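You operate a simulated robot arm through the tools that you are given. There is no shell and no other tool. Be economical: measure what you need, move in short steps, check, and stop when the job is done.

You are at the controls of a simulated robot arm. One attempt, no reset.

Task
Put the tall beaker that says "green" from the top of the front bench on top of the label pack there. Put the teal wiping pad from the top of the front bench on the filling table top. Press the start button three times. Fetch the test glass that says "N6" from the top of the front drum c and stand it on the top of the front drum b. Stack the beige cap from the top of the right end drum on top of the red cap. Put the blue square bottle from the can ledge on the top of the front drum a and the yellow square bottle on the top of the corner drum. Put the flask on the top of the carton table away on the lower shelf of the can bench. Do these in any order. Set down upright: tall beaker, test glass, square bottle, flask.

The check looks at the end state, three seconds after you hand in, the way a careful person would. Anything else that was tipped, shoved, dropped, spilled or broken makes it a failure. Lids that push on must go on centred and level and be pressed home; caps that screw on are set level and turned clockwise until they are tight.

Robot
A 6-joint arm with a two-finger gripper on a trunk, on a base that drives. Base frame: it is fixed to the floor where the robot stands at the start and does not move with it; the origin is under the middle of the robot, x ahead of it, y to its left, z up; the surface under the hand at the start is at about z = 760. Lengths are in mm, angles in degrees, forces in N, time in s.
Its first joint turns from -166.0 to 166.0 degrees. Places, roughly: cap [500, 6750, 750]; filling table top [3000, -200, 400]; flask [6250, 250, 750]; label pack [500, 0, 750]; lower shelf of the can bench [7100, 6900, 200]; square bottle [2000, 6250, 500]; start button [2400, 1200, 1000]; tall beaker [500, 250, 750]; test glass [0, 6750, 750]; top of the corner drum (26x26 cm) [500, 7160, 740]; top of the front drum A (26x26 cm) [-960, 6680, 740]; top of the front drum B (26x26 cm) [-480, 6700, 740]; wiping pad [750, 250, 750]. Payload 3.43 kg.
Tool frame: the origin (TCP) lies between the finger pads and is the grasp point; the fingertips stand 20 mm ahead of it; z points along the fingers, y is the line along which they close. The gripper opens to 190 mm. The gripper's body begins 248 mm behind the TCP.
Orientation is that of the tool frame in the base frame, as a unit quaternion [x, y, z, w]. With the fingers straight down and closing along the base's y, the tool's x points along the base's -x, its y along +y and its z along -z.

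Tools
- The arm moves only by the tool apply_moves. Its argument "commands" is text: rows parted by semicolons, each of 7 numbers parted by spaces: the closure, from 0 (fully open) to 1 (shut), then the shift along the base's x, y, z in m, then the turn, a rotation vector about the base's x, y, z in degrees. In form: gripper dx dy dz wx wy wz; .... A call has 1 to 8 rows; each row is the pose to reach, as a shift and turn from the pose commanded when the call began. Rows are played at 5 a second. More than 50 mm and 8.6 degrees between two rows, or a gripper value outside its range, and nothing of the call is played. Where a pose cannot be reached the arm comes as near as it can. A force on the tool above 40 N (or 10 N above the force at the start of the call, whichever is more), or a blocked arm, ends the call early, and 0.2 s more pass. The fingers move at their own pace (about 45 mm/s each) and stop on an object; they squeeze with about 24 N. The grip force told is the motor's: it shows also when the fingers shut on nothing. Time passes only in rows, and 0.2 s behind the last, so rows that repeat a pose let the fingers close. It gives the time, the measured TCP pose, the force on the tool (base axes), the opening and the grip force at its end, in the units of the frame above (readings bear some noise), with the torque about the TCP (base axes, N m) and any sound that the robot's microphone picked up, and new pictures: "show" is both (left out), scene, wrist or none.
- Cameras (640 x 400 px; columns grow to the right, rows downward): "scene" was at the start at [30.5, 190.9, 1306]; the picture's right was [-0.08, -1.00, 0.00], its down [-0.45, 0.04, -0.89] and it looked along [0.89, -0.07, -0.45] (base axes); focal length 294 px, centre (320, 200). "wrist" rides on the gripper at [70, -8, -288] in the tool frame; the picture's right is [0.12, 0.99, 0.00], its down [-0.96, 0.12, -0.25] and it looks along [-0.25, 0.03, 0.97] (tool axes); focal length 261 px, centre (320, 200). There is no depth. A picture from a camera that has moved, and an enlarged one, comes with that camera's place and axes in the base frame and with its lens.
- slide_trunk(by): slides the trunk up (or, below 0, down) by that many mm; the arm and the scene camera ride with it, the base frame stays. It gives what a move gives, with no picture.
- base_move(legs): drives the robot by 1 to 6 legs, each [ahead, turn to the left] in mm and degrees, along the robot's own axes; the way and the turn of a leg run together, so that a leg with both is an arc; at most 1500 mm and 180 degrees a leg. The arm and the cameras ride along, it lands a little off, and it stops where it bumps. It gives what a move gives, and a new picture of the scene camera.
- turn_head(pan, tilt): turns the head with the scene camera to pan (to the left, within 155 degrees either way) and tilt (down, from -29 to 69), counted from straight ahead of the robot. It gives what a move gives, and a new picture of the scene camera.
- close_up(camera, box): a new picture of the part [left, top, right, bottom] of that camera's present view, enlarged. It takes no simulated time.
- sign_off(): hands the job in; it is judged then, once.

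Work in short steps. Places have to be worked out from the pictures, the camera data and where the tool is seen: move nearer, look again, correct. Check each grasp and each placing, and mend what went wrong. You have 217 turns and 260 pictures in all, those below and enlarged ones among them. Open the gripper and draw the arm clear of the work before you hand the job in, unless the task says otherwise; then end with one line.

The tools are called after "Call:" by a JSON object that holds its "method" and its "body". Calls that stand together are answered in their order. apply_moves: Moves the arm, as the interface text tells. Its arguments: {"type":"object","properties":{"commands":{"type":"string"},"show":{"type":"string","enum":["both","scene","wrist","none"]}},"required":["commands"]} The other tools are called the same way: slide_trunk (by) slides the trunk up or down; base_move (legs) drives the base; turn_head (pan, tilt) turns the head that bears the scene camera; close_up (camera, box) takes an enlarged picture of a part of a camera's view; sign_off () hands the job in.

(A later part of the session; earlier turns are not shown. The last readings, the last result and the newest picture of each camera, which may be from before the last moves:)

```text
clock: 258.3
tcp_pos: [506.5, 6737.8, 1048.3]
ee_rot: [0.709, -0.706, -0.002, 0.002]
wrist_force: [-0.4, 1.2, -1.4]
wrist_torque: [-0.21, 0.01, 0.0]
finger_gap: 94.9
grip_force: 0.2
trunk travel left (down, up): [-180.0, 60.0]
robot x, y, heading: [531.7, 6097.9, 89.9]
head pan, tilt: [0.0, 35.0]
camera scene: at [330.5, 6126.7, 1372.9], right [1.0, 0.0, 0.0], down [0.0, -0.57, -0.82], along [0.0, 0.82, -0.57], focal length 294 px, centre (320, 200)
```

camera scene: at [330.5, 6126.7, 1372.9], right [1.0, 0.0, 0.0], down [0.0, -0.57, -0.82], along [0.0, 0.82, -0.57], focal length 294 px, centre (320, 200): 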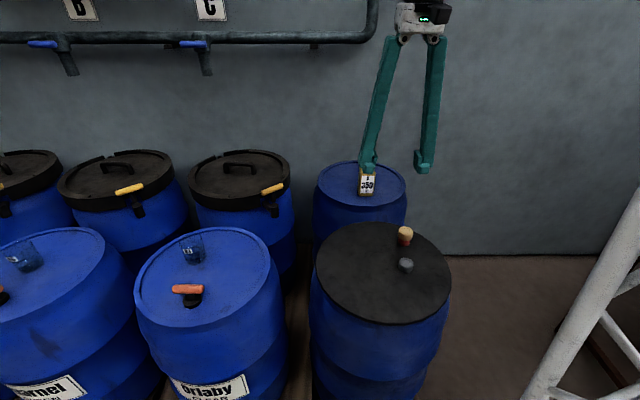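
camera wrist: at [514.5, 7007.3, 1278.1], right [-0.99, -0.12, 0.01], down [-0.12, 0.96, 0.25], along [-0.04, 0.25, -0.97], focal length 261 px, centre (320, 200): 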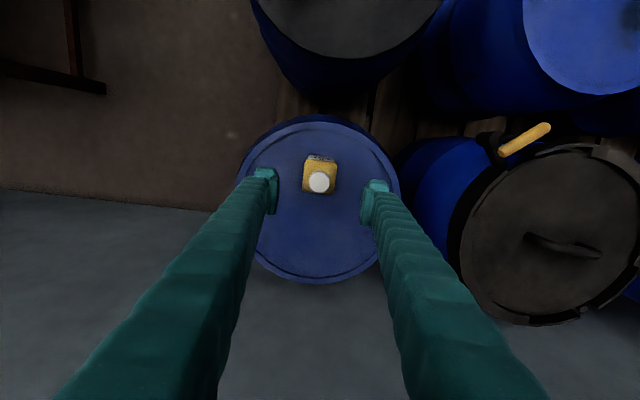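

The yellow bottle is placed. I'll retract, back off, and return to the can ledge for the blue bottle.

Call:
{"method": "apply_moves", "body": {"commands": "0.5 0 -0.045 0 0 0 0; 0.5 0 -0.09 0 0 0 0; 0.5 0 -0.135 0 0 0 0; 0.5 0 -0.18 0 0 0 0; 0.5 0 -0.2 0 0 0 0", "show": "none"}}

Call:
{"method": "base_move", "body": {"legs": [[-500, 0], [0, -90], [1450, 0], [0, 90]]}}

```text
clock: 259.5
tcp_pos: [504.7, 6536.6, 1049.3]
ee_rot: [0.708, -0.706, -0.002, 0.003]
wrist_force: [0.0, 1.3, -0.5]
wrist_torque: [-0.11, -0.02, 0.02]
finger_gap: 95.0
grip_force: 0.0
trunk travel left (down, up): [-180.0, 60.0]
robot x, y, heading: [533.1, 6095.2, 90.1]
head pan, tilt: [0.0, 35.0]
```

```text
clock: 277.3
tcp_pos: [1951.4, 6033.3, 1050.5]
ee_rot: [-0.706, 0.708, 0.003, -0.001]
wrist_force: [-0.3, 0.1, -0.2]
wrist_torque: [0.04, 0.0, 0.05]
finger_gap: 95.1
grip_force: 0.0
trunk travel left (down, up): [-180.0, 60.0]
robot x, y, heading: [1977.9, 5593.1, 89.4]
head pan, tilt: [0.0, 35.0]
camera scene: at [1773.5, 5624.1, 1372.9], right [1.0, -0.01, 0.0], down [0.0, -0.57, -0.82], along [0.0, 0.82, -0.57], focal length 294 px, centre (320, 200)
```

scene: 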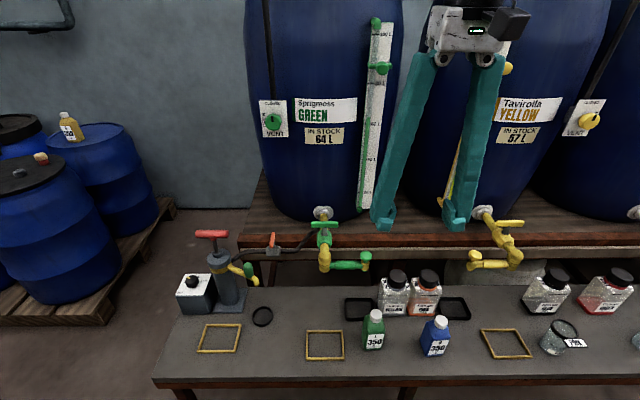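

The blue bottle is near (2135,6092). I'll lower the trunk 80 mm and move over it.

Call:
{"method": "slide_trunk", "body": {"by": -80}}

Call:
{"method": "apply_moves", "body": {"commands": "0.5 0.045 0.01 0 0 0 0; 0.5 0.09 0.02 0 0 0 0; 0.5 0.135 0.035 0 0 0 0; 0.5 0.182 0.05 0 0 0 0; 0.5 0.182 0.05 -0.045 0 0 0; 0.5 0.182 0.05 -0.09 0 0 0; 0.5 0.182 0.05 -0.135 0 0 0; 0.5 0.182 0.05 -0.18 0 0 0"}}

```text
clock: 278.4
tcp_pos: [1950.8, 6034.2, 969.4]
ee_rot: [-0.706, 0.709, 0.003, -0.002]
wrist_force: [0.4, 0.4, -0.9]
wrist_torque: [0.0, 0.02, 0.03]
finger_gap: 95.0
grip_force: 0.0
trunk travel left (down, up): [-100.0, 140.0]
robot x, y, heading: [1974.6, 5597.9, 89.8]
head pan, tilt: [0.0, 35.0]
```

```text
clock: 280.2
tcp_pos: [2134.6, 6082.1, 790.2]
ee_rot: [-0.705, 0.709, 0.003, -0.002]
wrist_force: [0.4, 0.6, 0.3]
wrist_torque: [0.09, -0.04, 0.01]
finger_gap: 94.8
grip_force: 0.0
trunk travel left (down, up): [-100.0, 140.0]
robot x, y, heading: [1970.2, 5597.3, 89.9]
head pan, tilt: [0.0, 35.0]
camera scene: at [1773.5, 5623.9, 1293.0], right [1.0, -0.01, 0.0], down [0.0, -0.57, -0.82], along [0.01, 0.82, -0.57], focal length 294 px, centre (320, 200)
camera wrist: at [2142.0, 6012.0, 1077.7], right [-0.99, -0.12, 0.01], down [-0.11, 0.96, 0.25], along [-0.03, 0.25, -0.97], focal length 261 px, centre (320, 200)
```

scene: 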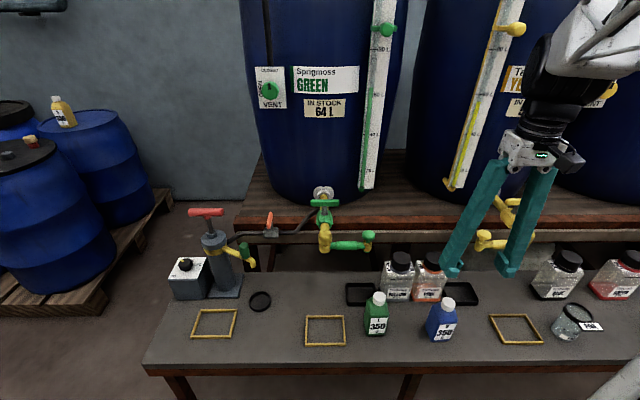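
wrist: 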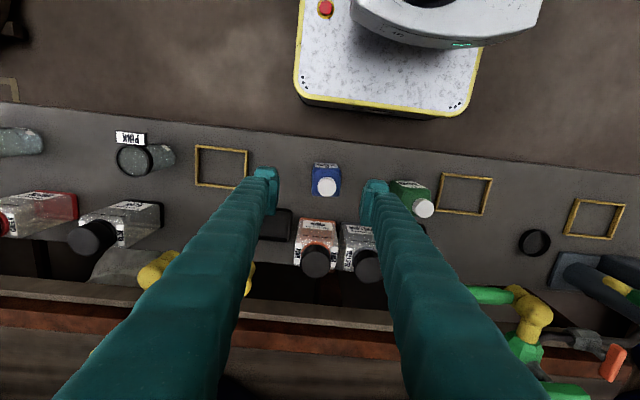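

The blue bottle is at (2121,6101). I'll centre on it, go down to z≈558 and grip.

Call:
{"method": "apply_moves", "body": {"commands": "0.52 -0.013 0.019 -0.01 0 0 0; 0.52 -0.013 0.019 -0.055 0 0 0; 0.52 -0.013 0.019 -0.1 0 0 0; 0.52 -0.013 0.019 -0.13 0 0 0; 0.52 -0.013 0.019 -0.13 0 0 0", "show": "wrist"}}

```text
clock: 281.4
tcp_pos: [2119.6, 6101.9, 661.1]
ee_rot: [-0.705, 0.709, 0.003, -0.002]
wrist_force: [-0.3, 0.1, 0.3]
wrist_torque: [0.01, -0.01, -0.04]
finger_gap: 91.3
grip_force: 0.1
trunk travel left (down, up): [-100.0, 140.0]
robot x, y, heading: [1972.3, 5595.9, 89.8]
head pan, tilt: [0.0, 35.0]
camera wrist: at [2128.3, 6032.3, 947.4], right [-0.99, -0.12, 0.01], down [-0.11, 0.96, 0.25], along [-0.03, 0.25, -0.97], focal length 261 px, centre (320, 200)
```

wrist: 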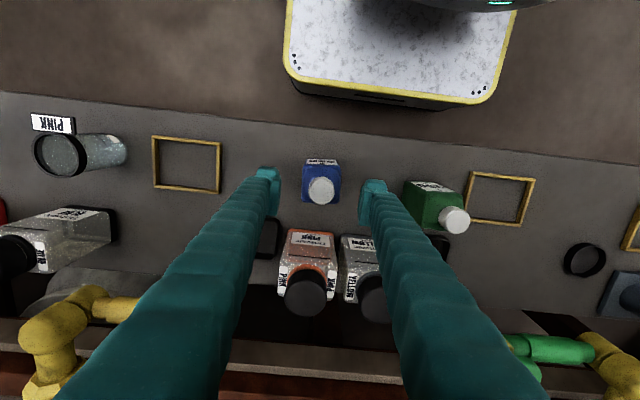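

Centred. I'll descend and close.

Call:
{"method": "apply_moves", "body": {"commands": "0.52 0 0 -0.045 0 0 0; 0.52 0 0 -0.09 0 0 0; 0.52 0 0 -0.103 0 0 0; 1 0 0 -0.103 0 0 0; 1 0 0 -0.103 0 0 0; 1 0 0 -0.103 0 0 0; 1 0 0 -0.103 0 0 0; 1 0 0 -0.103 0 0 0", "show": "none"}}

Call:
{"method": "apply_moves", "body": {"commands": "1 0 0 0.04 0 0 0; 1 0 0 0.08 0 0 0; 1 0 0 0.12 0 0 0; 1 0 0 0.16 0 0 0; 1 0 0 0.2 0 0 0; 1 0 0 0.245 0 0 0; 1 0 0 0.29 0 0 0; 1 0 0 0.335 0 0 0"}}

```text
clock: 283.2
tcp_pos: [2119.9, 6102.6, 556.9]
ee_rot: [-0.706, 0.708, 0.002, -0.002]
wrist_force: [0.1, -0.2, 0.2]
wrist_torque: [0.04, -0.01, 0.0]
finger_gap: 55.8
grip_force: 24.2
trunk travel left (down, up): [-100.0, 140.0]
robot x, y, heading: [1975.4, 5590.8, 89.6]
head pan, tilt: [0.0, 35.0]
```

```text
clock: 285.1
tcp_pos: [2120.7, 6103.1, 891.6]
ee_rot: [-0.706, 0.708, 0.003, -0.003]
wrist_force: [-0.2, 0.1, -3.9]
wrist_torque: [-0.08, 0.04, 0.01]
finger_gap: 55.6
grip_force: 23.7
trunk travel left (down, up): [-100.0, 140.0]
robot x, y, heading: [1974.6, 5593.7, 89.5]
head pan, tilt: [0.0, 35.0]
camera scene: at [1773.7, 5624.4, 1292.8], right [1.0, -0.01, 0.0], down [0.0, -0.57, -0.82], along [0.0, 0.82, -0.57], focal length 294 px, centre (320, 200)
camera wrist: at [2129.0, 6033.1, 1179.7], right [-0.99, -0.12, 0.01], down [-0.11, 0.96, 0.25], along [-0.04, 0.25, -0.97], focal length 261 px, centre (320, 200)
```

scene: 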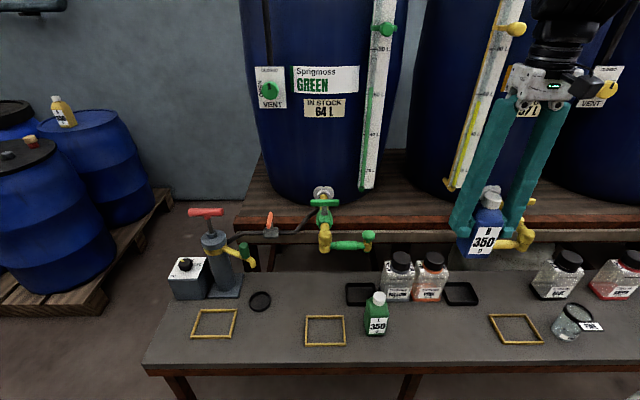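
wrist: 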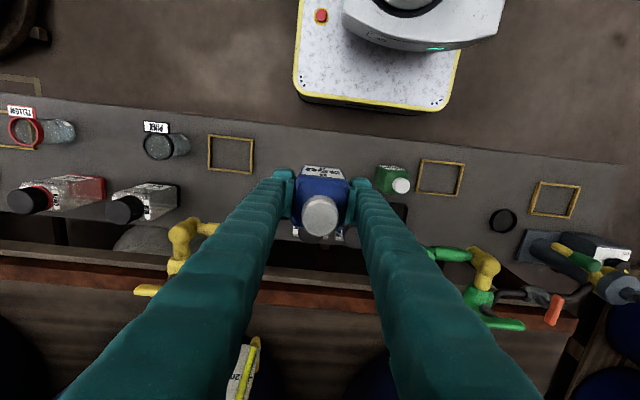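

Got the blue bottle. I'll tuck it, raise the trunk and drive to front drum a.

Call:
{"method": "apply_moves", "body": {"commands": "1 -0.04 -0.01 0.015 0 0 0; 1 -0.08 -0.025 0.03 0 0 0; 1 -0.12 -0.04 0.045 0 0 0; 1 -0.145 -0.06 0.07 0 0 0; 1 -0.145 -0.06 0.1 0 0 0; 1 -0.145 -0.06 0.13 0 0 0", "show": "none"}}

Call:
{"method": "slide_trunk", "body": {"by": 80}}

Call:
{"method": "base_move", "body": {"legs": [[0, 90.5], [1450, 0], [1440, 0], [0, -90], [420, 0]]}}

```text
clock: 286.4
tcp_pos: [1975.1, 6042.9, 1021.0]
ee_rot: [-0.706, 0.709, 0.003, -0.003]
wrist_force: [0.1, 0.4, -3.7]
wrist_torque: [-0.02, 0.01, 0.0]
finger_gap: 55.6
grip_force: 24.0
trunk travel left (down, up): [-100.0, 140.0]
robot x, y, heading: [1973.4, 5594.3, 89.7]
head pan, tilt: [0.0, 35.0]
```

```text
clock: 287.6
tcp_pos: [1975.3, 6042.2, 1101.8]
ee_rot: [-0.705, 0.709, 0.002, -0.002]
wrist_force: [0.4, 0.1, -3.2]
wrist_torque: [0.02, -0.03, 0.0]
finger_gap: 55.4
grip_force: 23.4
trunk travel left (down, up): [-180.0, 60.0]
robot x, y, heading: [1974.4, 5597.6, 89.6]
head pan, tilt: [0.0, 35.0]
```

```text
clock: 311.8
tcp_pos: [-894.7, 6451.2, 1102.4]
ee_rot: [-0.705, 0.71, 0.003, -0.002]
wrist_force: [0.0, -0.6, -2.9]
wrist_torque: [0.0, 0.02, 0.02]
finger_gap: 55.6
grip_force: 24.0
trunk travel left (down, up): [-180.0, 60.0]
robot x, y, heading: [-901.1, 6009.8, 89.5]
head pan, tilt: [0.0, 35.0]
camera scene: at [-1099.3, 6034.3, 1372.9], right [1.0, -0.01, 0.0], down [-0.01, -0.57, -0.82], along [0.01, 0.82, -0.57], focal length 294 px, centre (320, 200)
```

scene: 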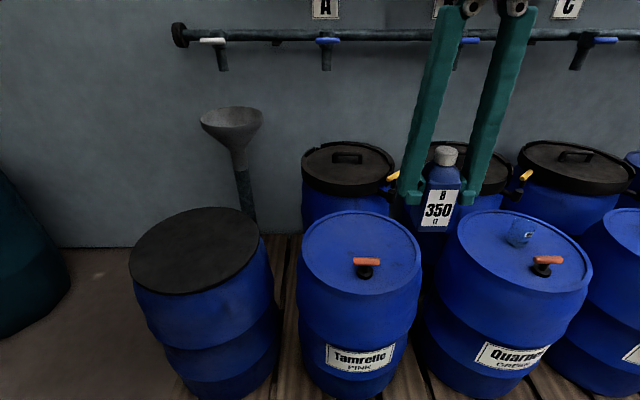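

Drum a's centre is at about (-973,6660), with its bung at y≈6594. I'll set the bottle at (-970,6705).

Call:
{"method": "apply_moves", "body": {"commands": "1 -0.012 0.045 0 0 0 0; 1 -0.025 0.09 0 0 0 0; 1 -0.037 0.135 0 0 0 0; 1 -0.05 0.18 0 0 0 0; 1 -0.062 0.225 0 0 0 0; 1 -0.075 0.254 -0.02 0 0 0; 1 -0.075 0.254 -0.065 0 0 0; 1 -0.075 0.254 -0.11 0 0 0", "show": "none"}}

Call:
{"method": "apply_moves", "body": {"commands": "1 0 0 -0.04 0 0 0; 1 0 0 -0.08 0 0 0; 1 0 0 -0.11 0 0 0; 1 0 0 -0.13 0 0 0; 1 0 0 -0.13 0 0 0"}}

```text
clock: 313.6
tcp_pos: [-971.1, 6705.3, 992.2]
ee_rot: [-0.705, 0.709, 0.002, -0.002]
wrist_force: [-0.2, -0.1, -4.2]
wrist_torque: [0.07, 0.03, -0.02]
finger_gap: 55.6
grip_force: 23.8
trunk travel left (down, up): [-180.0, 60.0]
robot x, y, heading: [-897.7, 6007.7, 89.5]
head pan, tilt: [0.0, 35.0]
```

```text
clock: 314.8
tcp_pos: [-969.5, 6705.3, 860.8]
ee_rot: [-0.705, 0.709, 0.002, -0.003]
wrist_force: [-0.3, -0.4, -4.0]
wrist_torque: [-0.02, -0.01, 0.02]
finger_gap: 55.7
grip_force: 24.2
trunk travel left (down, up): [-180.0, 60.0]
robot x, y, heading: [-903.8, 6003.5, 89.4]
head pan, tilt: [0.0, 35.0]
camera scene: at [-1099.3, 6034.4, 1372.9], right [1.0, -0.01, 0.0], down [-0.01, -0.57, -0.82], along [0.01, 0.82, -0.57], focal length 294 px, centre (320, 200)
camera wrist: at [-962.2, 6635.3, 1148.2], right [-0.99, -0.11, 0.01], down [-0.11, 0.96, 0.25], along [-0.03, 0.25, -0.97], focal length 261 px, centre (320, 200)
```

scene: 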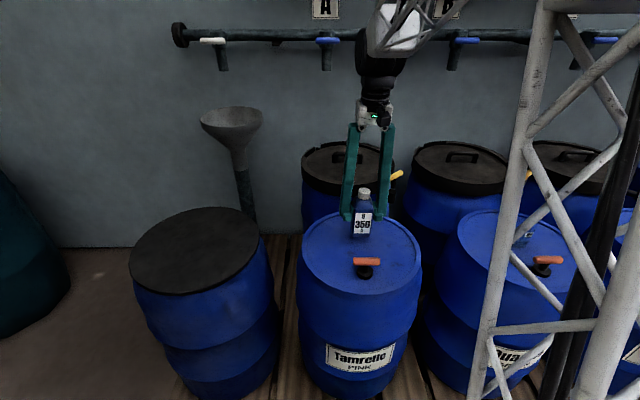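
wrist: 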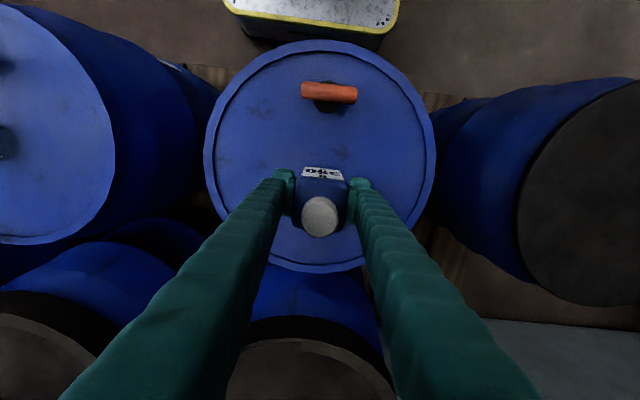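

Well placed behind the bung. I'll lower to contact.

Call:
{"method": "apply_moves", "body": {"commands": "1 0 -0.005 -0.015 0 0 0; 1 0 -0.005 -0.027 0 0 0; 1 0 -0.005 -0.032 0 0 0; 1 0 -0.005 -0.037 0 0 0; 1 0 -0.005 -0.041 0 0 0; 1 0 -0.005 -0.044 0 0 0; 1 0 -0.005 -0.046 0 0 0", "show": "none"}}

```text
clock: 316.4
tcp_pos: [-970.9, 6700.6, 818.2]
ee_rot: [-0.704, 0.71, 0.004, -0.002]
wrist_force: [-0.6, -1.4, 6.4]
wrist_torque: [0.0, -0.22, -0.01]
finger_gap: 55.4
grip_force: 24.9
trunk travel left (down, up): [-180.0, 60.0]
robot x, y, heading: [-900.9, 6005.3, 89.3]
head pan, tilt: [0.0, 35.0]
```

In contact (weight offloaded plus 6 N). I'll release and rise.

Call:
{"method": "apply_moves", "body": {"commands": "1 0 0 0.001 0 0 0; 0.5 0 0 0.001 0 0 0; 0.5 0 0 0.001 0 0 0; 0.5 0 0 0.001 0 0 0; 0.5 0 0 0.04 0 0 0; 0.5 0 0 0.085 0 0 0; 0.5 0 0 0.13 0 0 0; 0.5 0 0 0.175 0 0 0", "show": "none"}}

Call:
{"method": "apply_moves", "body": {"commands": "0.5 0 0 0.045 0 0 0; 0.5 0.01 -0.04 0.06 0 0 0; 0.5 0.02 -0.085 0.06 0 0 0; 0.5 0.03 -0.13 0.06 0 0 0; 0.5 0.04 -0.175 0.06 0 0 0; 0.5 0.05 -0.22 0.06 0 0 0; 0.5 0.06 -0.26 0.06 0 0 0", "show": "scene"}}

```text
clock: 318.2
tcp_pos: [-969.6, 6701.6, 990.0]
ee_rot: [-0.705, 0.709, 0.003, -0.002]
wrist_force: [0.0, 0.2, -1.2]
wrist_torque: [-0.11, -0.04, -0.04]
finger_gap: 95.1
grip_force: 0.1
trunk travel left (down, up): [-180.0, 60.0]
robot x, y, heading: [-896.9, 6009.6, 89.5]
head pan, tilt: [0.0, 35.0]
```

```text
clock: 319.8
tcp_pos: [-911.1, 6441.5, 1050.5]
ee_rot: [-0.705, 0.709, 0.002, -0.002]
wrist_force: [-0.8, 1.2, -0.4]
wrist_torque: [-0.23, 0.0, 0.02]
finger_gap: 95.0
grip_force: 0.0
trunk travel left (down, up): [-180.0, 60.0]
robot x, y, heading: [-899.9, 6003.7, 89.3]
head pan, tilt: [0.0, 35.0]
camera scene: at [-1099.4, 6035.0, 1372.9], right [1.0, -0.01, 0.0], down [-0.01, -0.57, -0.82], along [0.01, 0.82, -0.57], focal length 294 px, centre (320, 200)
```

scene: 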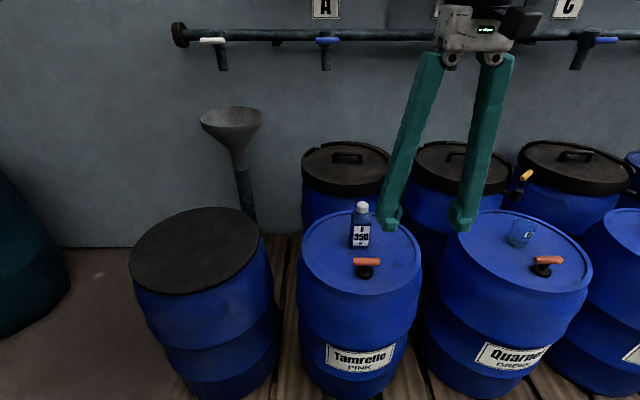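

The blue bottle is placed. Next is the flask, far away near (6250,250). I'll back off and drive down to open floor, then look around.

Call:
{"method": "base_move", "body": {"legs": [[-400, 0], [0, -168], [1400, 0], [1300, 0], [0, 79]]}}

Call:
{"method": "turn_head", "body": {"pan": 0, "tilt": 10}}

```text
clock: 345.8
tcp_pos: [51.8, 2979.4, 1051.4]
ee_rot: [-0.009, 1.0, 0.004, 0.001]
wrist_force: [0.0, -0.4, 0.5]
wrist_torque: [0.04, 0.0, 0.02]
finger_gap: 94.9
grip_force: 0.0
trunk travel left (down, up): [-180.0, 60.0]
robot x, y, heading: [-384.2, 2959.9, 1.0]
head pan, tilt: [0.0, 35.0]
camera scene: at [-359.6, 3156.4, 1372.9], right [0.02, -1.0, 0.0], down [-0.57, -0.01, -0.82], along [0.82, 0.01, -0.57], focal length 294 px, centre (320, 200)
```

scene: 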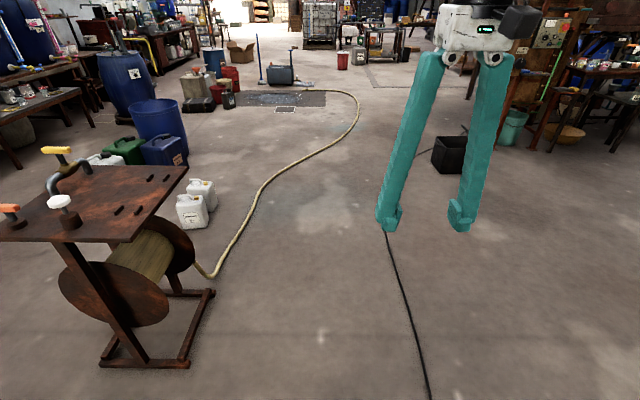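

```text
clock: 346.7
tcp_pos: [51.5, 2978.6, 1051.3]
ee_rot: [-0.01, 1.0, 0.004, 0.001]
wrist_force: [0.1, -0.8, 0.3]
wrist_torque: [0.01, -0.01, 0.03]
finger_gap: 94.9
grip_force: 0.0
trunk travel left (down, up): [-180.0, 60.0]
robot x, y, heading: [-381.4, 2959.8, 1.0]
head pan, tilt: [0.0, 10.0]
camera scene: at [-354.6, 3156.5, 1412.9], right [0.02, -1.0, 0.0], down [-0.17, 0.0, -0.98], along [0.98, 0.02, -0.17], focal length 294 px, centre (320, 200)
```

scene: 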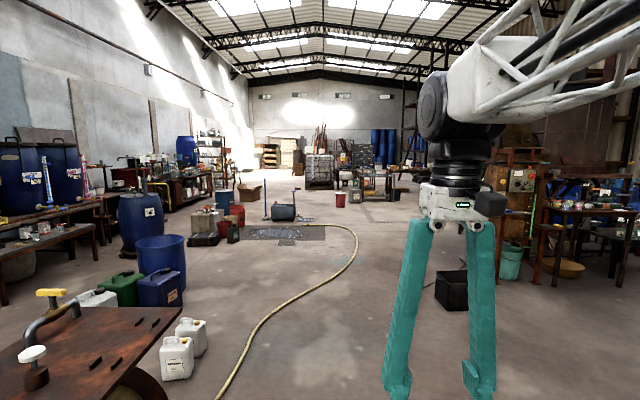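

The middle lane is clear. I'll drive ahead to x≈4000 and look toward the carton table.

Call:
{"method": "base_move", "body": {"legs": [[1500, -2], [1500, 0], [1400, 0]]}}

Call:
{"method": "turn_head", "body": {"pan": -45, "tilt": 15}}

```text
clock: 367.8
tcp_pos: [4467.5, 2935.3, 1051.3]
ee_rot: [0.003, 1.0, 0.004, 0.0]
wrist_force: [0.0, 0.0, -0.1]
wrist_torque: [0.01, 0.02, -0.01]
finger_gap: 95.0
grip_force: 0.0
trunk travel left (down, up): [-180.0, 60.0]
robot x, y, heading: [4033.4, 2920.7, -0.6]
head pan, tilt: [0.0, 10.0]
camera scene: at [4065.2, 3121.2, 1413.0], right [-0.01, -1.0, 0.0], down [-0.17, 0.0, -0.98], along [0.98, -0.01, -0.17], focal length 294 px, centre (320, 200)
```

scene: 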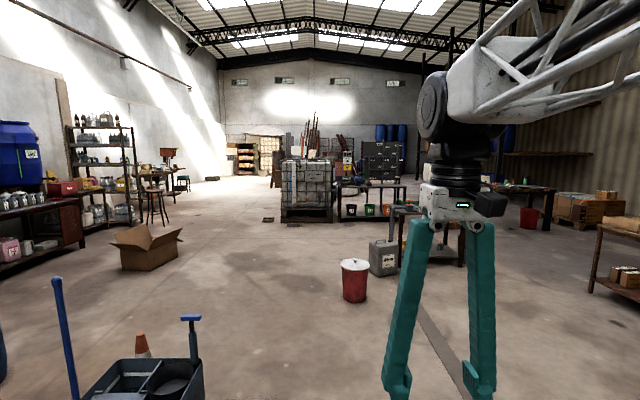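

```text
clock: 369.0
tcp_pos: [4466.6, 2935.0, 1051.4]
ee_rot: [0.002, 1.0, 0.003, 0.001]
wrist_force: [0.7, -0.2, 0.4]
wrist_torque: [-0.01, 0.02, -0.02]
finger_gap: 94.9
grip_force: 0.0
trunk travel left (down, up): [-180.0, 60.0]
robot x, y, heading: [4030.2, 2922.7, -0.6]
head pan, tilt: [-45.0, 15.0]
camera scene: at [4037.8, 3055.4, 1404.9], right [-0.71, -0.7, 0.0], down [-0.18, 0.18, -0.97], along [0.68, -0.69, -0.26], focal length 294 px, centre (320, 200)
```

scene: 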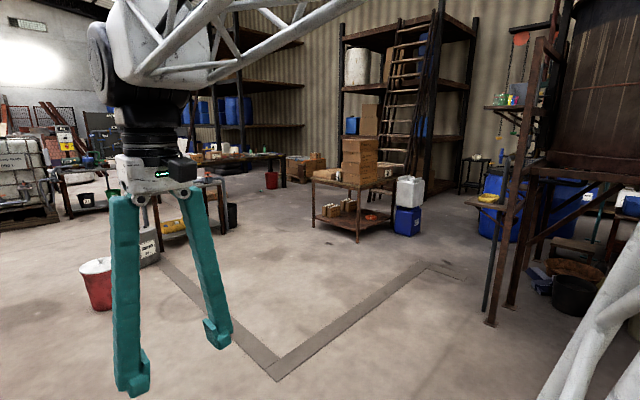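

The carton table is ahead right, spanning about x 6000–6830 and y -450–400. I'll drive to about (6250,1080) and face it.

Call:
{"method": "turn_head", "body": {"pan": 0, "tilt": 25}}

Call:
{"method": "base_move", "body": {"legs": [[0, -39.6], [1450, 0], [1400, 0], [0, -50]]}}

```text
clock: 370.1
tcp_pos: [4468.4, 2935.5, 1051.7]
ee_rot: [0.002, 1.0, 0.004, 0.002]
wrist_force: [0.4, 0.3, 0.6]
wrist_torque: [0.01, -0.05, 0.0]
finger_gap: 95.0
grip_force: 0.1
trunk travel left (down, up): [-180.0, 60.0]
robot x, y, heading: [4033.5, 2922.3, -0.3]
head pan, tilt: [0.0, 25.0]
camera scene: at [4064.4, 3121.1, 1388.7], right [-0.01, -1.0, 0.0], down [-0.42, 0.0, -0.91], along [0.91, -0.01, -0.42], focal length 294 px, centre (320, 200)
```

scene: 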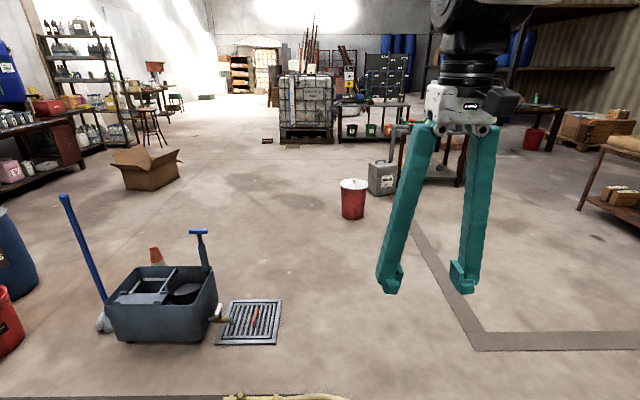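

```text
clock: 388.2
tcp_pos: [6221.0, 641.8, 1051.7]
ee_rot: [0.711, 0.703, 0.002, 0.003]
wrist_force: [0.5, -0.6, 0.1]
wrist_torque: [0.01, -0.02, -0.02]
finger_gap: 95.0
grip_force: 0.2
trunk travel left (down, up): [-180.0, 60.0]
robot x, y, heading: [6214.2, 1081.7, -90.7]
head pan, tilt: [0.0, 25.0]
camera scene: at [6408.6, 1043.5, 1388.6], right [-1.0, 0.01, 0.0], down [0.01, 0.42, -0.91], along [-0.01, -0.91, -0.42], focal length 294 px, centre (320, 200)
```

scene: 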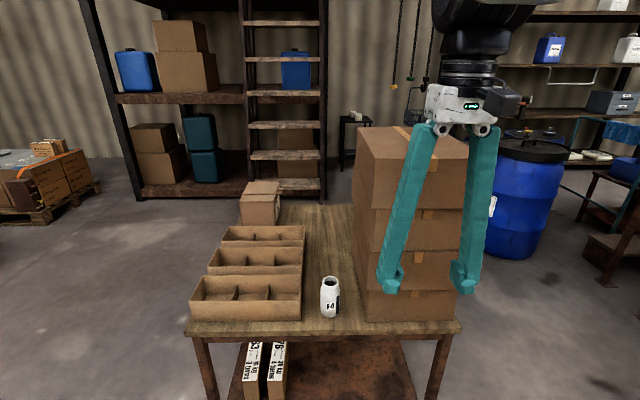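

There's a white container at about (6374,444) between the trays and the carton stack. I'll zoom on it.

Call:
{"method": "close_up", "body": {"camera": "scene", "box": [180, 180, 500, 380]}}

Call:
{"method": "close_up", "body": {"camera": "scene", "box": [290, 265, 370, 315]}}

```text
2.00 times, centred on (340, 280) of scene
camera zoom: at [6408.6, 1043.5, 1388.6], right [-1.0, 0.01, 0.0], down [0.01, 0.42, -0.91], along [-0.01, -0.91, -0.42], focal length 588 px, centre (280, 40)
```

zoom: 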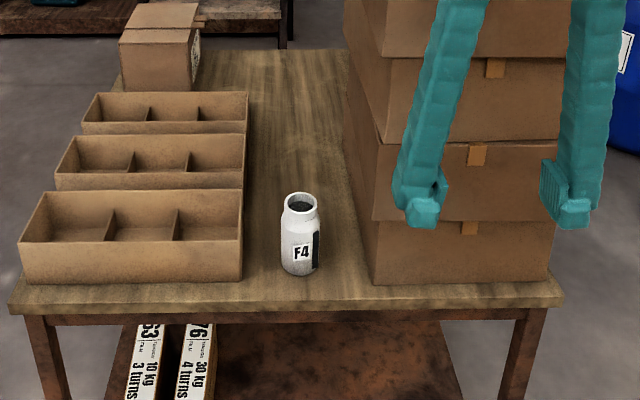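

```text
8.00 times, centred on (330, 290) of scene
camera zoom: at [6408.6, 1043.5, 1388.6], right [-1.0, 0.01, 0.0], down [0.01, 0.42, -0.91], along [-0.01, -0.91, -0.42], focal length 2353 px, centre (240, -520)
```

zoom: 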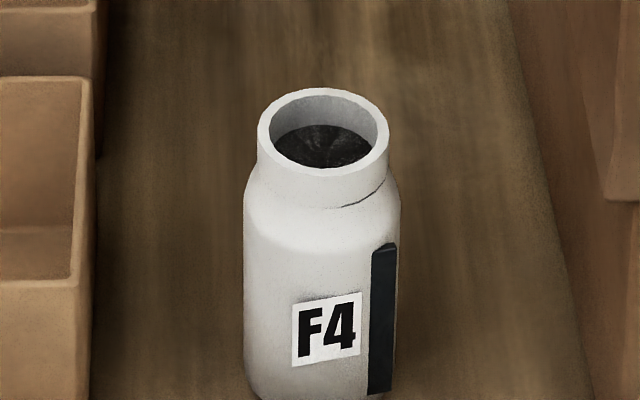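

It's flask F4, open and holding liquid, right beside a tall carton stack. Coming from the +x side keeps the wrist housing clear of the stack. I'll drive round to x≈7260.

Call:
{"method": "base_move", "body": {"legs": [[0, 90.5], [1050, 0], [0, -90]]}}

```text
clock: 396.9
tcp_pos: [7574.0, 1062.6, 1050.8]
ee_rot: [-0.007, 1.0, 0.005, 0.0]
wrist_force: [0.0, 0.1, -0.3]
wrist_torque: [0.05, 0.02, 0.0]
finger_gap: 94.8
grip_force: 0.1
trunk travel left (down, up): [-180.0, 60.0]
robot x, y, heading: [7139.1, 1024.3, 3.3]
head pan, tilt: [0.0, 25.0]
stopped in leg 2: the robot was blocked; the commanded pose is now the measured one
camera scene: at [7159.2, 1224.8, 1388.6], right [0.05, -1.0, 0.0], down [-0.42, -0.02, -0.91], along [0.91, 0.05, -0.42], focal length 294 px, centre (320, 200)
```

scene: 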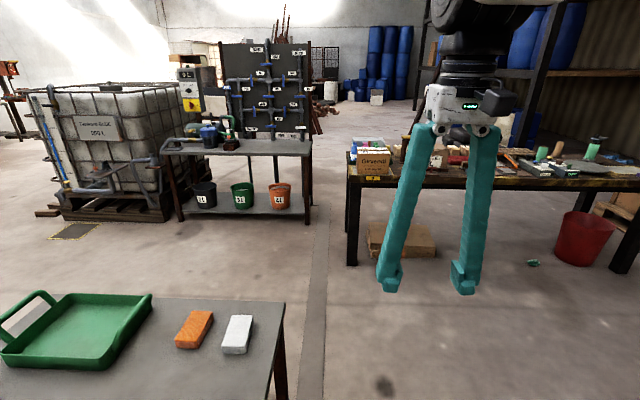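

The base bumped the corner of a table on the left (with a green tray). Its items look undisturbed. I'll back off a little, then steer away from it.

Call:
{"method": "base_move", "body": {"legs": [[-60, 0]]}}

Call:
{"method": "turn_head", "body": {"pan": 50, "tilt": 45}}

```text
clock: 397.8
tcp_pos: [7513.7, 1058.1, 1051.7]
ee_rot: [-0.007, 1.0, 0.003, 0.0]
wrist_force: [0.2, -0.2, 0.8]
wrist_torque: [-0.01, 0.02, 0.01]
finger_gap: 95.0
grip_force: 0.1
trunk travel left (down, up): [-180.0, 60.0]
robot x, y, heading: [7080.5, 1021.0, 3.1]
head pan, tilt: [0.0, 25.0]
camera scene: at [7098.9, 1221.6, 1388.6], right [0.05, -1.0, 0.0], down [-0.42, -0.02, -0.91], along [0.91, 0.05, -0.42], focal length 294 px, centre (320, 200)
```

scene: 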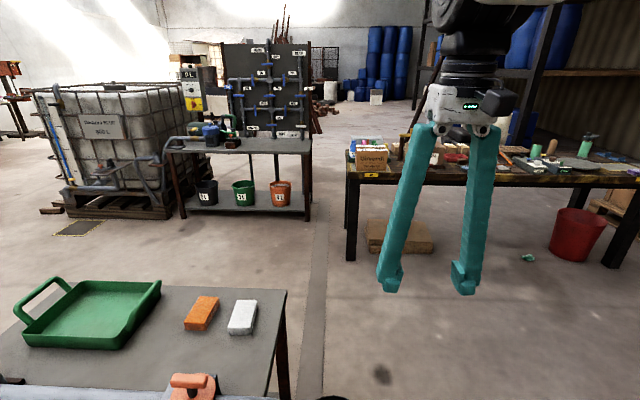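

```text
clock: 399.0
tcp_pos: [7513.4, 1058.2, 1051.5]
ee_rot: [-0.007, 1.0, 0.003, 0.0]
wrist_force: [-0.5, -0.4, 0.4]
wrist_torque: [0.0, -0.03, 0.0]
finger_gap: 95.0
grip_force: 0.0
trunk travel left (down, up): [-180.0, 60.0]
robot x, y, heading: [7076.0, 1021.2, 2.9]
head pan, tilt: [50.0, 45.0]
camera scene: at [7055.9, 1281.8, 1358.1], right [0.8, -0.6, 0.0], down [-0.43, -0.56, -0.71], along [0.43, 0.56, -0.71], focal length 294 px, centre (320, 200)
```

scene: 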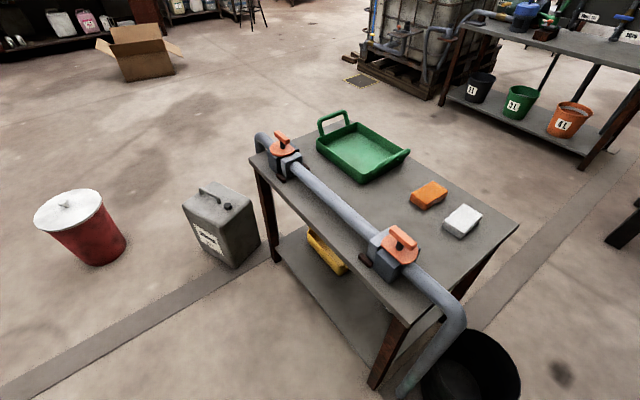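

There's a pipe outlet and a black tub near the table's end, and I may have touched one of them. I'll look closer.

Call:
{"method": "turn_head", "body": {"pan": 30, "tilt": 62}}

```text
clock: 399.8
tcp_pos: [7513.9, 1058.2, 1051.5]
ee_rot: [-0.007, 1.0, 0.003, 0.001]
wrist_force: [0.5, 0.2, 0.0]
wrist_torque: [0.0, 0.0, 0.0]
finger_gap: 94.7
grip_force: 0.1
trunk travel left (down, up): [-180.0, 60.0]
robot x, y, heading: [7076.3, 1023.3, 3.1]
head pan, tilt: [30.0, 62.0]
camera scene: at [7060.8, 1251.9, 1336.3], right [0.54, -0.84, 0.0], down [-0.74, -0.48, -0.47], along [0.39, 0.26, -0.88], focal length 294 px, centre (320, 200)
```

scene: 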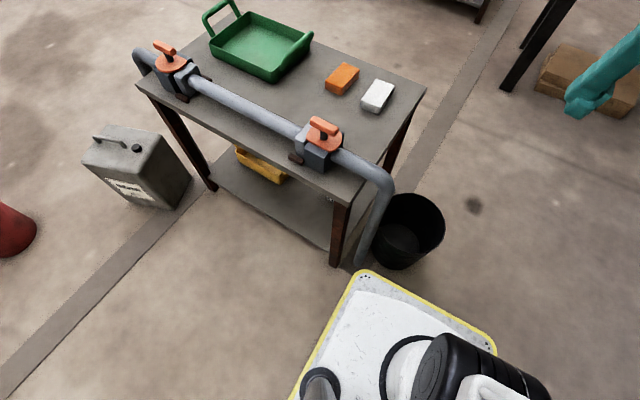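

I was blocked by the rigid pipe foot at about (7472,1300), and the tub stands clear and untouched. I'll turn away and drive down beside the carton table.

Call:
{"method": "base_move", "body": {"legs": [[0, -76], [625, 0]]}}

Call:
{"method": "turn_head", "body": {"pan": -70, "tilt": 40}}

```text
clock: 406.8
tcp_pos: [7408.1, 9.8, 1051.2]
ee_rot: [0.607, 0.795, 0.003, 0.001]
wrist_force: [-0.4, -0.3, 0.2]
wrist_torque: [0.01, -0.02, -0.04]
finger_gap: 95.1
grip_force: 0.2
trunk travel left (down, up): [-180.0, 60.0]
robot x, y, heading: [7262.8, 428.9, -72.6]
head pan, tilt: [30.0, 62.0]
camera scene: at [7482.7, 495.2, 1336.3], right [-0.68, -0.73, 0.0], down [-0.65, 0.6, -0.47], along [0.34, -0.32, -0.88], focal length 294 px, centre (320, 200)
```

scene: 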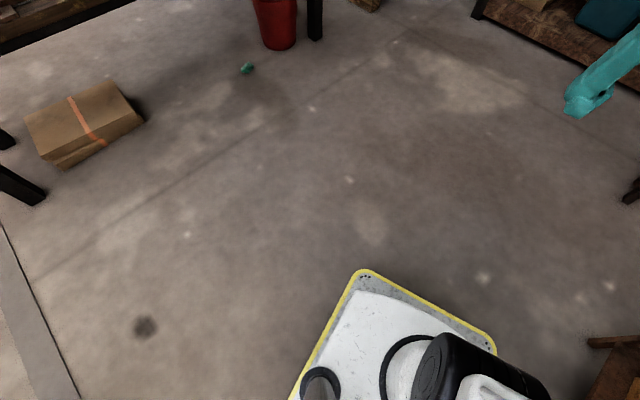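

```text
clock: 408.5
tcp_pos: [7407.8, 8.7, 1050.7]
ee_rot: [0.608, 0.794, 0.003, 0.002]
wrist_force: [1.2, 0.6, -0.1]
wrist_torque: [0.02, 0.04, 0.02]
finger_gap: 94.7
grip_force: 0.1
trunk travel left (down, up): [-180.0, 60.0]
robot x, y, heading: [7264.4, 423.7, -72.7]
head pan, tilt: [-70.0, 40.0]
camera scene: at [7403.4, 465.3, 1356.1], right [-0.92, 0.4, 0.0], down [0.29, 0.66, -0.69], along [-0.28, -0.63, -0.72], focal length 294 px, centre (320, 200)
```

scene: 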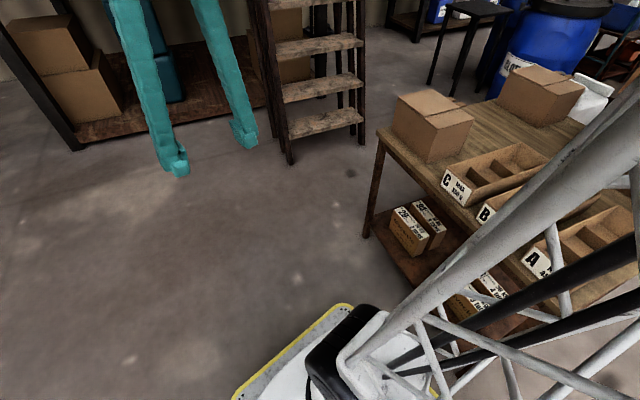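

Open floor here. I'll turn to face -x toward the table.

Call:
{"method": "turn_head", "body": {"pan": 0, "tilt": 30}}

Call:
{"method": "base_move", "body": {"legs": [[0, -107.3]]}}

```text
clock: 409.9
tcp_pos: [7408.1, 9.8, 1050.3]
ee_rot: [0.607, 0.794, 0.003, 0.003]
wrist_force: [-0.8, 0.3, 0.2]
wrist_torque: [-0.01, -0.05, 0.02]
finger_gap: 95.2
grip_force: 0.1
trunk travel left (down, up): [-180.0, 60.0]
robot x, y, heading: [7266.9, 423.7, -72.4]
head pan, tilt: [0.0, 30.0]
camera scene: at [7462.2, 452.4, 1380.7], right [-0.96, -0.3, 0.0], down [-0.15, 0.48, -0.87], along [0.26, -0.83, -0.5], focal length 294 px, centre (320, 200)
```

scene: 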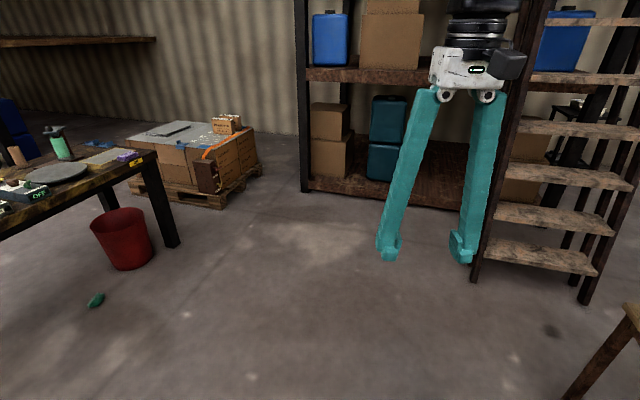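

```text
clock: 415.1
tcp_pos: [6825.7, 414.5, 1050.4]
ee_rot: [1.0, -0.024, 0.0, 0.004]
wrist_force: [0.1, 0.4, 0.0]
wrist_torque: [0.0, 0.03, 0.02]
finger_gap: 95.1
grip_force: 0.1
trunk travel left (down, up): [-180.0, 60.0]
robot x, y, heading: [7264.7, 424.2, 179.4]
head pan, tilt: [0.0, 30.0]
camera scene: at [7230.5, 224.2, 1380.7], right [0.01, 1.0, 0.0], down [0.5, -0.01, -0.87], along [-0.87, 0.01, -0.5], focal length 294 px, centre (320, 200)
```

scene: 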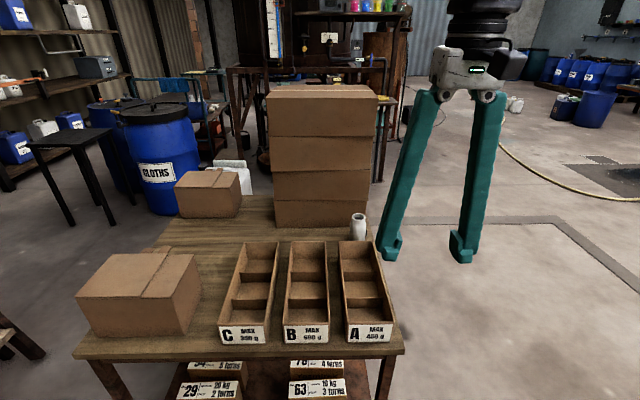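

From both views the flask is at about (6371,373) on a table at z≈705, and the stack face is at x≈6267. I'll go ahead 60 mm and extend the hand above the flask.

Call:
{"method": "base_move", "body": {"legs": [[60, 0.6]]}}

Call:
{"method": "apply_moves", "body": {"commands": "0.5 -0.045 -0.004 0 0 0 0; 0.5 -0.09 -0.008 0 0 0 0; 0.5 -0.135 -0.012 0 0 0 0; 0.5 -0.18 -0.016 0 0 0 0; 0.5 -0.225 -0.02 0 0 0 0; 0.5 -0.27 -0.025 0 0 0 0; 0.5 -0.315 -0.03 0 0 0 0; 0.5 -0.36 -0.035 0 0 0 0"}}

```text
clock: 416.1
tcp_pos: [6768.3, 410.6, 1051.2]
ee_rot: [1.0, -0.019, 0.0, 0.003]
wrist_force: [0.4, 1.5, -0.9]
wrist_torque: [0.01, 0.01, -0.02]
finger_gap: 95.0
grip_force: 0.0
trunk travel left (down, up): [-180.0, 60.0]
robot x, y, heading: [7203.7, 423.3, 179.8]
head pan, tilt: [0.0, 30.0]
camera scene: at [7172.8, 224.3, 1380.7], right [0.0, 1.0, 0.0], down [0.5, 0.0, -0.87], along [-0.87, 0.0, -0.5], focal length 294 px, centre (320, 200)
```

scene: 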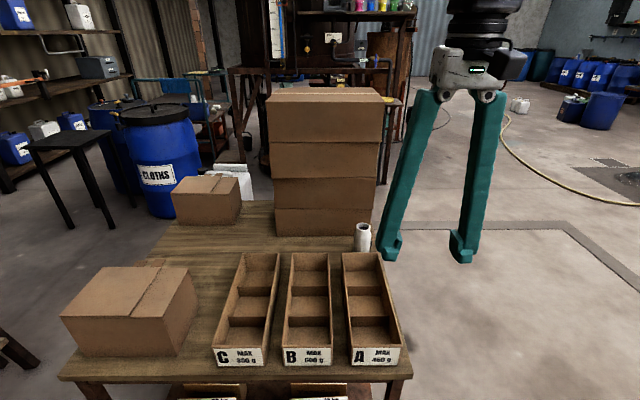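

```text
clock: 417.9
tcp_pos: [6407.8, 374.5, 1052.4]
ee_rot: [1.0, -0.02, -0.001, 0.004]
wrist_force: [1.0, 0.1, 1.1]
wrist_torque: [0.0, 0.22, -0.02]
finger_gap: 95.2
grip_force: 0.1
trunk travel left (down, up): [-180.0, 60.0]
robot x, y, heading: [7205.5, 426.1, 180.2]
head pan, tilt: [0.0, 30.0]
camera scene: at [7173.2, 224.4, 1380.6], right [0.0, 1.0, 0.0], down [0.5, 0.0, -0.87], along [-0.87, 0.0, -0.5], focal length 294 px, centre (320, 200)
camera wrist: at [6477.5, 383.0, 1339.9], right [0.08, -1.0, 0.01], down [-0.97, -0.08, 0.25], along [-0.25, -0.03, -0.97], focal length 261 px, centre (320, 200)
```

scene: 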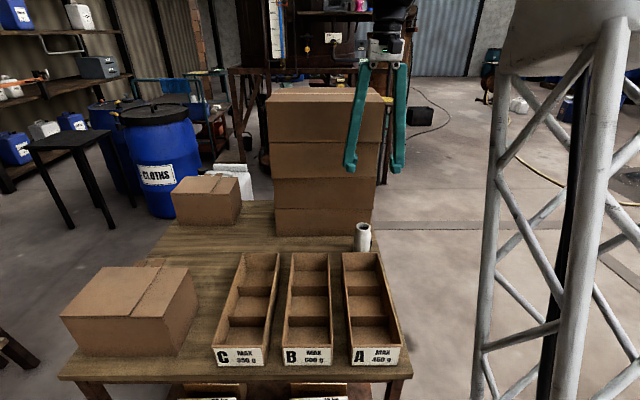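
wrist: 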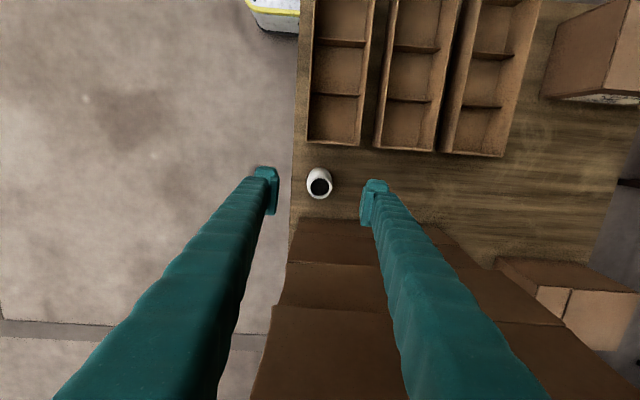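

The geometry is consistent: the flask is at (6371,373) and the stack face at x≈6267, about 100 mm clear. I'll centre above and lower to z≈880.

Call:
{"method": "apply_moves", "body": {"commands": "0.5 -0.037 -0.001 0 0 0 0; 0.5 -0.037 -0.001 -0.045 0 0 0; 0.5 -0.037 -0.001 -0.09 0 0 0; 0.5 -0.037 -0.001 -0.135 0 0 0; 0.5 -0.037 -0.001 -0.17 0 0 0; 0.5 -0.037 -0.001 -0.17 0 0 0"}}

```text
clock: 419.3
tcp_pos: [6370.6, 374.3, 880.4]
ee_rot: [1.0, -0.021, 0.0, 0.003]
wrist_force: [0.4, 0.2, 0.1]
wrist_torque: [0.0, -0.03, -0.04]
finger_gap: 94.9
grip_force: 0.0
trunk travel left (down, up): [-180.0, 60.0]
robot x, y, heading: [7207.8, 427.8, 179.7]
head pan, tilt: [0.0, 30.0]
camera scene: at [7172.5, 224.3, 1380.7], right [0.0, 1.0, 0.0], down [0.5, 0.0, -0.87], along [-0.87, 0.0, -0.5], focal length 294 px, centre (320, 200)
camera wrist: at [6440.0, 382.3, 1167.5], right [0.08, -1.0, 0.01], down [-0.97, -0.08, 0.25], along [-0.25, -0.03, -0.97], focal length 261 px, centre (320, 200)
```

scene: 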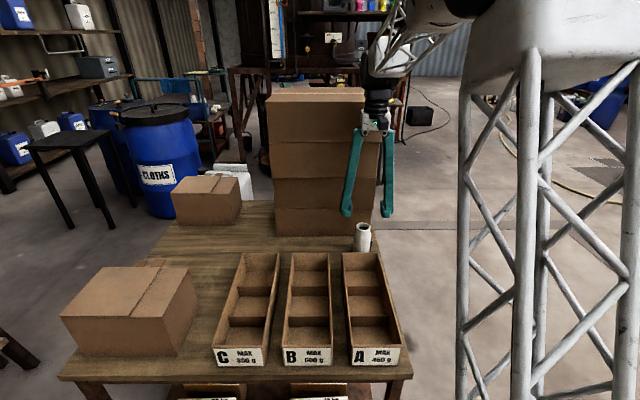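
wrist: 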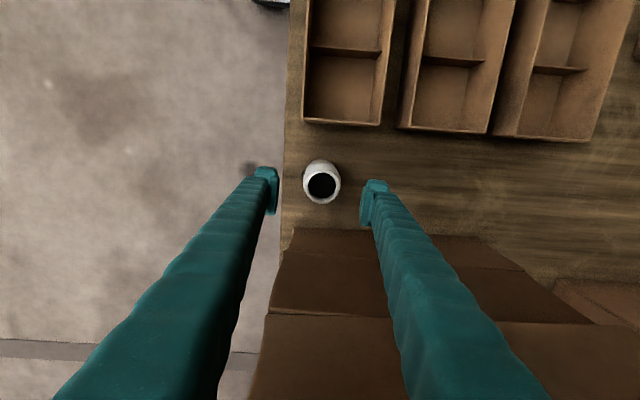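

Centred. I'll descend to z≈762 and grip.

Call:
{"method": "apply_moves", "body": {"commands": "0.5 0 0 -0.045 0 0 0; 0.5 0 0 -0.09 0 0 0; 0.5 0 0 -0.118 0 0 0; 1 0 0 -0.118 0 0 0; 1 0 0 -0.118 0 0 0; 1 0 0 -0.118 0 0 0; 1 0 0 -0.118 0 0 0; 1 0 0 -0.118 0 0 0"}}

```text
clock: 421.1
tcp_pos: [6371.7, 374.9, 763.8]
ee_rot: [1.0, -0.021, 0.0, 0.003]
wrist_force: [0.2, 0.5, -0.4]
wrist_torque: [0.02, -0.03, 0.0]
finger_gap: 56.9
grip_force: 23.6
trunk travel left (down, up): [-180.0, 60.0]
robot x, y, heading: [7204.5, 425.6, 179.9]
head pan, tilt: [0.0, 30.0]
camera scene: at [7172.5, 224.3, 1380.7], right [0.0, 1.0, 0.0], down [0.5, 0.0, -0.87], along [-0.87, 0.0, -0.5], focal length 294 px, centre (320, 200)
camera wrist: at [6440.4, 382.9, 1050.8], right [0.08, -1.0, 0.01], down [-0.97, -0.08, 0.25], along [-0.25, -0.03, -0.97], focal length 261 px, centre (320, 200)
```

scene: 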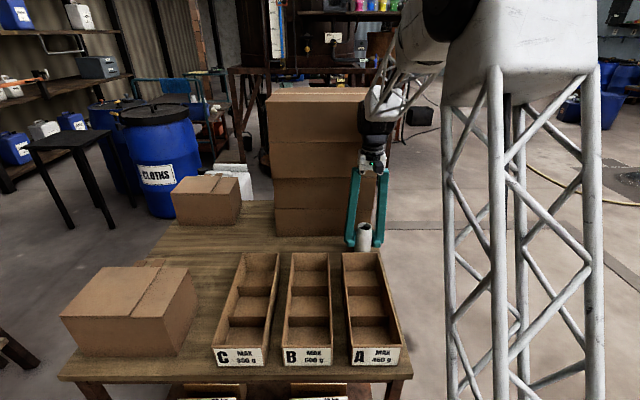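
wrist: 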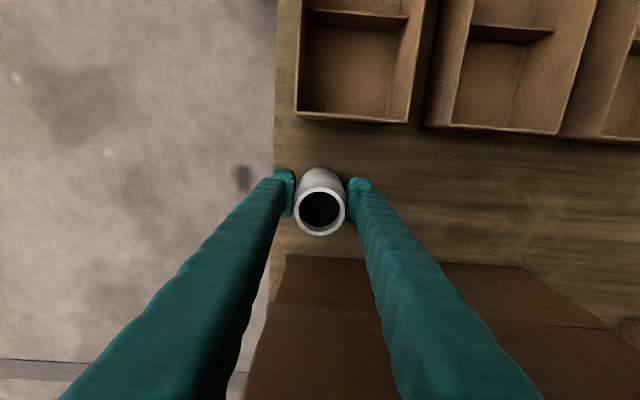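

Gripped. I'll lift straight up smoothly, then draw back.

Call:
{"method": "apply_moves", "body": {"commands": "1 0 0 0.025 0 0 0; 1 0 0 0.06 0 0 0; 1 0 0 0.1 0 0 0; 1 0 0 0.14 0 0 0; 1 0 0 0.18 0 0 0; 1 0 0 0.22 0 0 0; 1 0 0 0.26 0 0 0; 1 0 0 0.28 0 0 0", "show": "none"}}

Call:
{"method": "apply_moves", "body": {"commands": "1 0.03 0.003 0 0 0 0; 1 0.07 0.007 0 0 0 0; 1 0.11 0.01 0 0 0 0; 1 0.15 0.015 0 0 0 0; 1 0.19 0.02 0 0 0 0; 1 0.23 0.025 0 0 0 0; 1 0.27 0.03 0 0 0 0; 1 0.3 0.035 0 0 0 0", "show": "none"}}

Call:
{"method": "apply_moves", "body": {"commands": "1 0.03 0.003 0 0 0 0; 1 0.06 0.007 0 0 0 0; 1 0.085 0.01 0 0 0 0; 1 0.1 0.015 0 0 0 0; 1 0.1 0.015 0 0 0 0", "show": "wrist"}}

```text
clock: 422.9
tcp_pos: [6372.0, 374.7, 1042.4]
ee_rot: [1.0, -0.02, -0.001, 0.003]
wrist_force: [-1.6, 0.0, 0.3]
wrist_torque: [-0.02, -0.04, -0.01]
finger_gap: 56.7
grip_force: 23.6
trunk travel left (down, up): [-180.0, 60.0]
robot x, y, heading: [7205.3, 421.5, 179.8]
head pan, tilt: [0.0, 30.0]
```

```text
clock: 424.7
tcp_pos: [6670.7, 410.2, 1042.5]
ee_rot: [1.0, -0.02, 0.0, 0.003]
wrist_force: [-1.2, 0.3, -0.8]
wrist_torque: [0.0, -0.18, 0.02]
finger_gap: 56.8
grip_force: 24.2
trunk travel left (down, up): [-180.0, 60.0]
robot x, y, heading: [7208.4, 416.2, 179.9]
head pan, tilt: [0.0, 30.0]
```

```text
clock: 425.9
tcp_pos: [6771.2, 424.0, 1042.8]
ee_rot: [1.0, -0.02, 0.0, 0.003]
wrist_force: [-0.2, -0.4, -0.1]
wrist_torque: [-0.01, -0.01, 0.01]
finger_gap: 57.0
grip_force: 23.9
trunk travel left (down, up): [-180.0, 60.0]
robot x, y, heading: [7205.8, 424.4, 179.8]
head pan, tilt: [0.0, 30.0]
camera wrist: at [6839.4, 432.1, 1330.9], right [0.08, -1.0, 0.01], down [-0.97, -0.08, 0.25], along [-0.25, -0.03, -0.97], focal length 261 px, centre (320, 200)
```

wrist: 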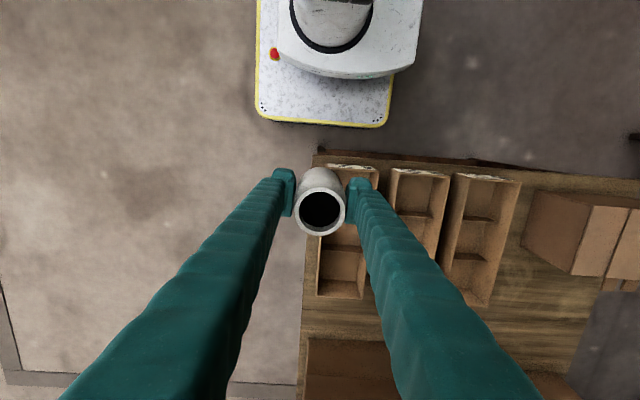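

The flask is in hand. I'll back off and drive north through open floor toward the can bench.

Call:
{"method": "base_move", "body": {"legs": [[-60, 0], [0, -69.4], [615, 0], [0, 17], [1200, 0], [440, 0]]}}

```text
clock: 442.0
tcp_pos: [5753.6, 2620.9, 1043.7]
ee_rot: [0.893, -0.45, -0.002, 0.003]
wrist_force: [0.8, -0.1, -0.8]
wrist_torque: [0.03, -0.03, 0.04]
finger_gap: 56.9
grip_force: 24.3
trunk travel left (down, up): [-180.0, 60.0]
robot x, y, heading: [6024.7, 2281.9, 128.5]
head pan, tilt: [0.0, 30.0]
camera scene: at [5849.4, 2180.8, 1380.7], right [0.78, 0.62, 0.0], down [0.31, -0.39, -0.87], along [-0.54, 0.68, -0.5], focal length 294 px, centre (320, 200)
```

scene: 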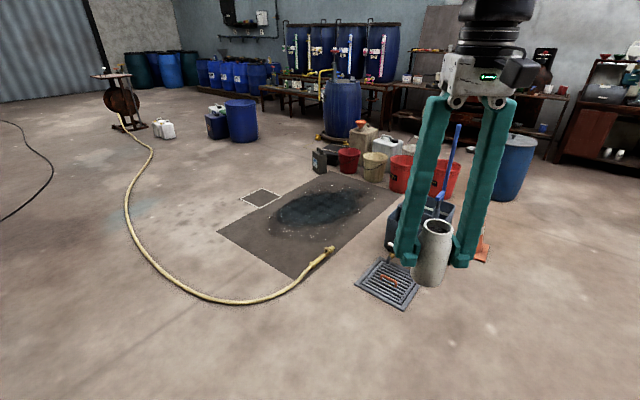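

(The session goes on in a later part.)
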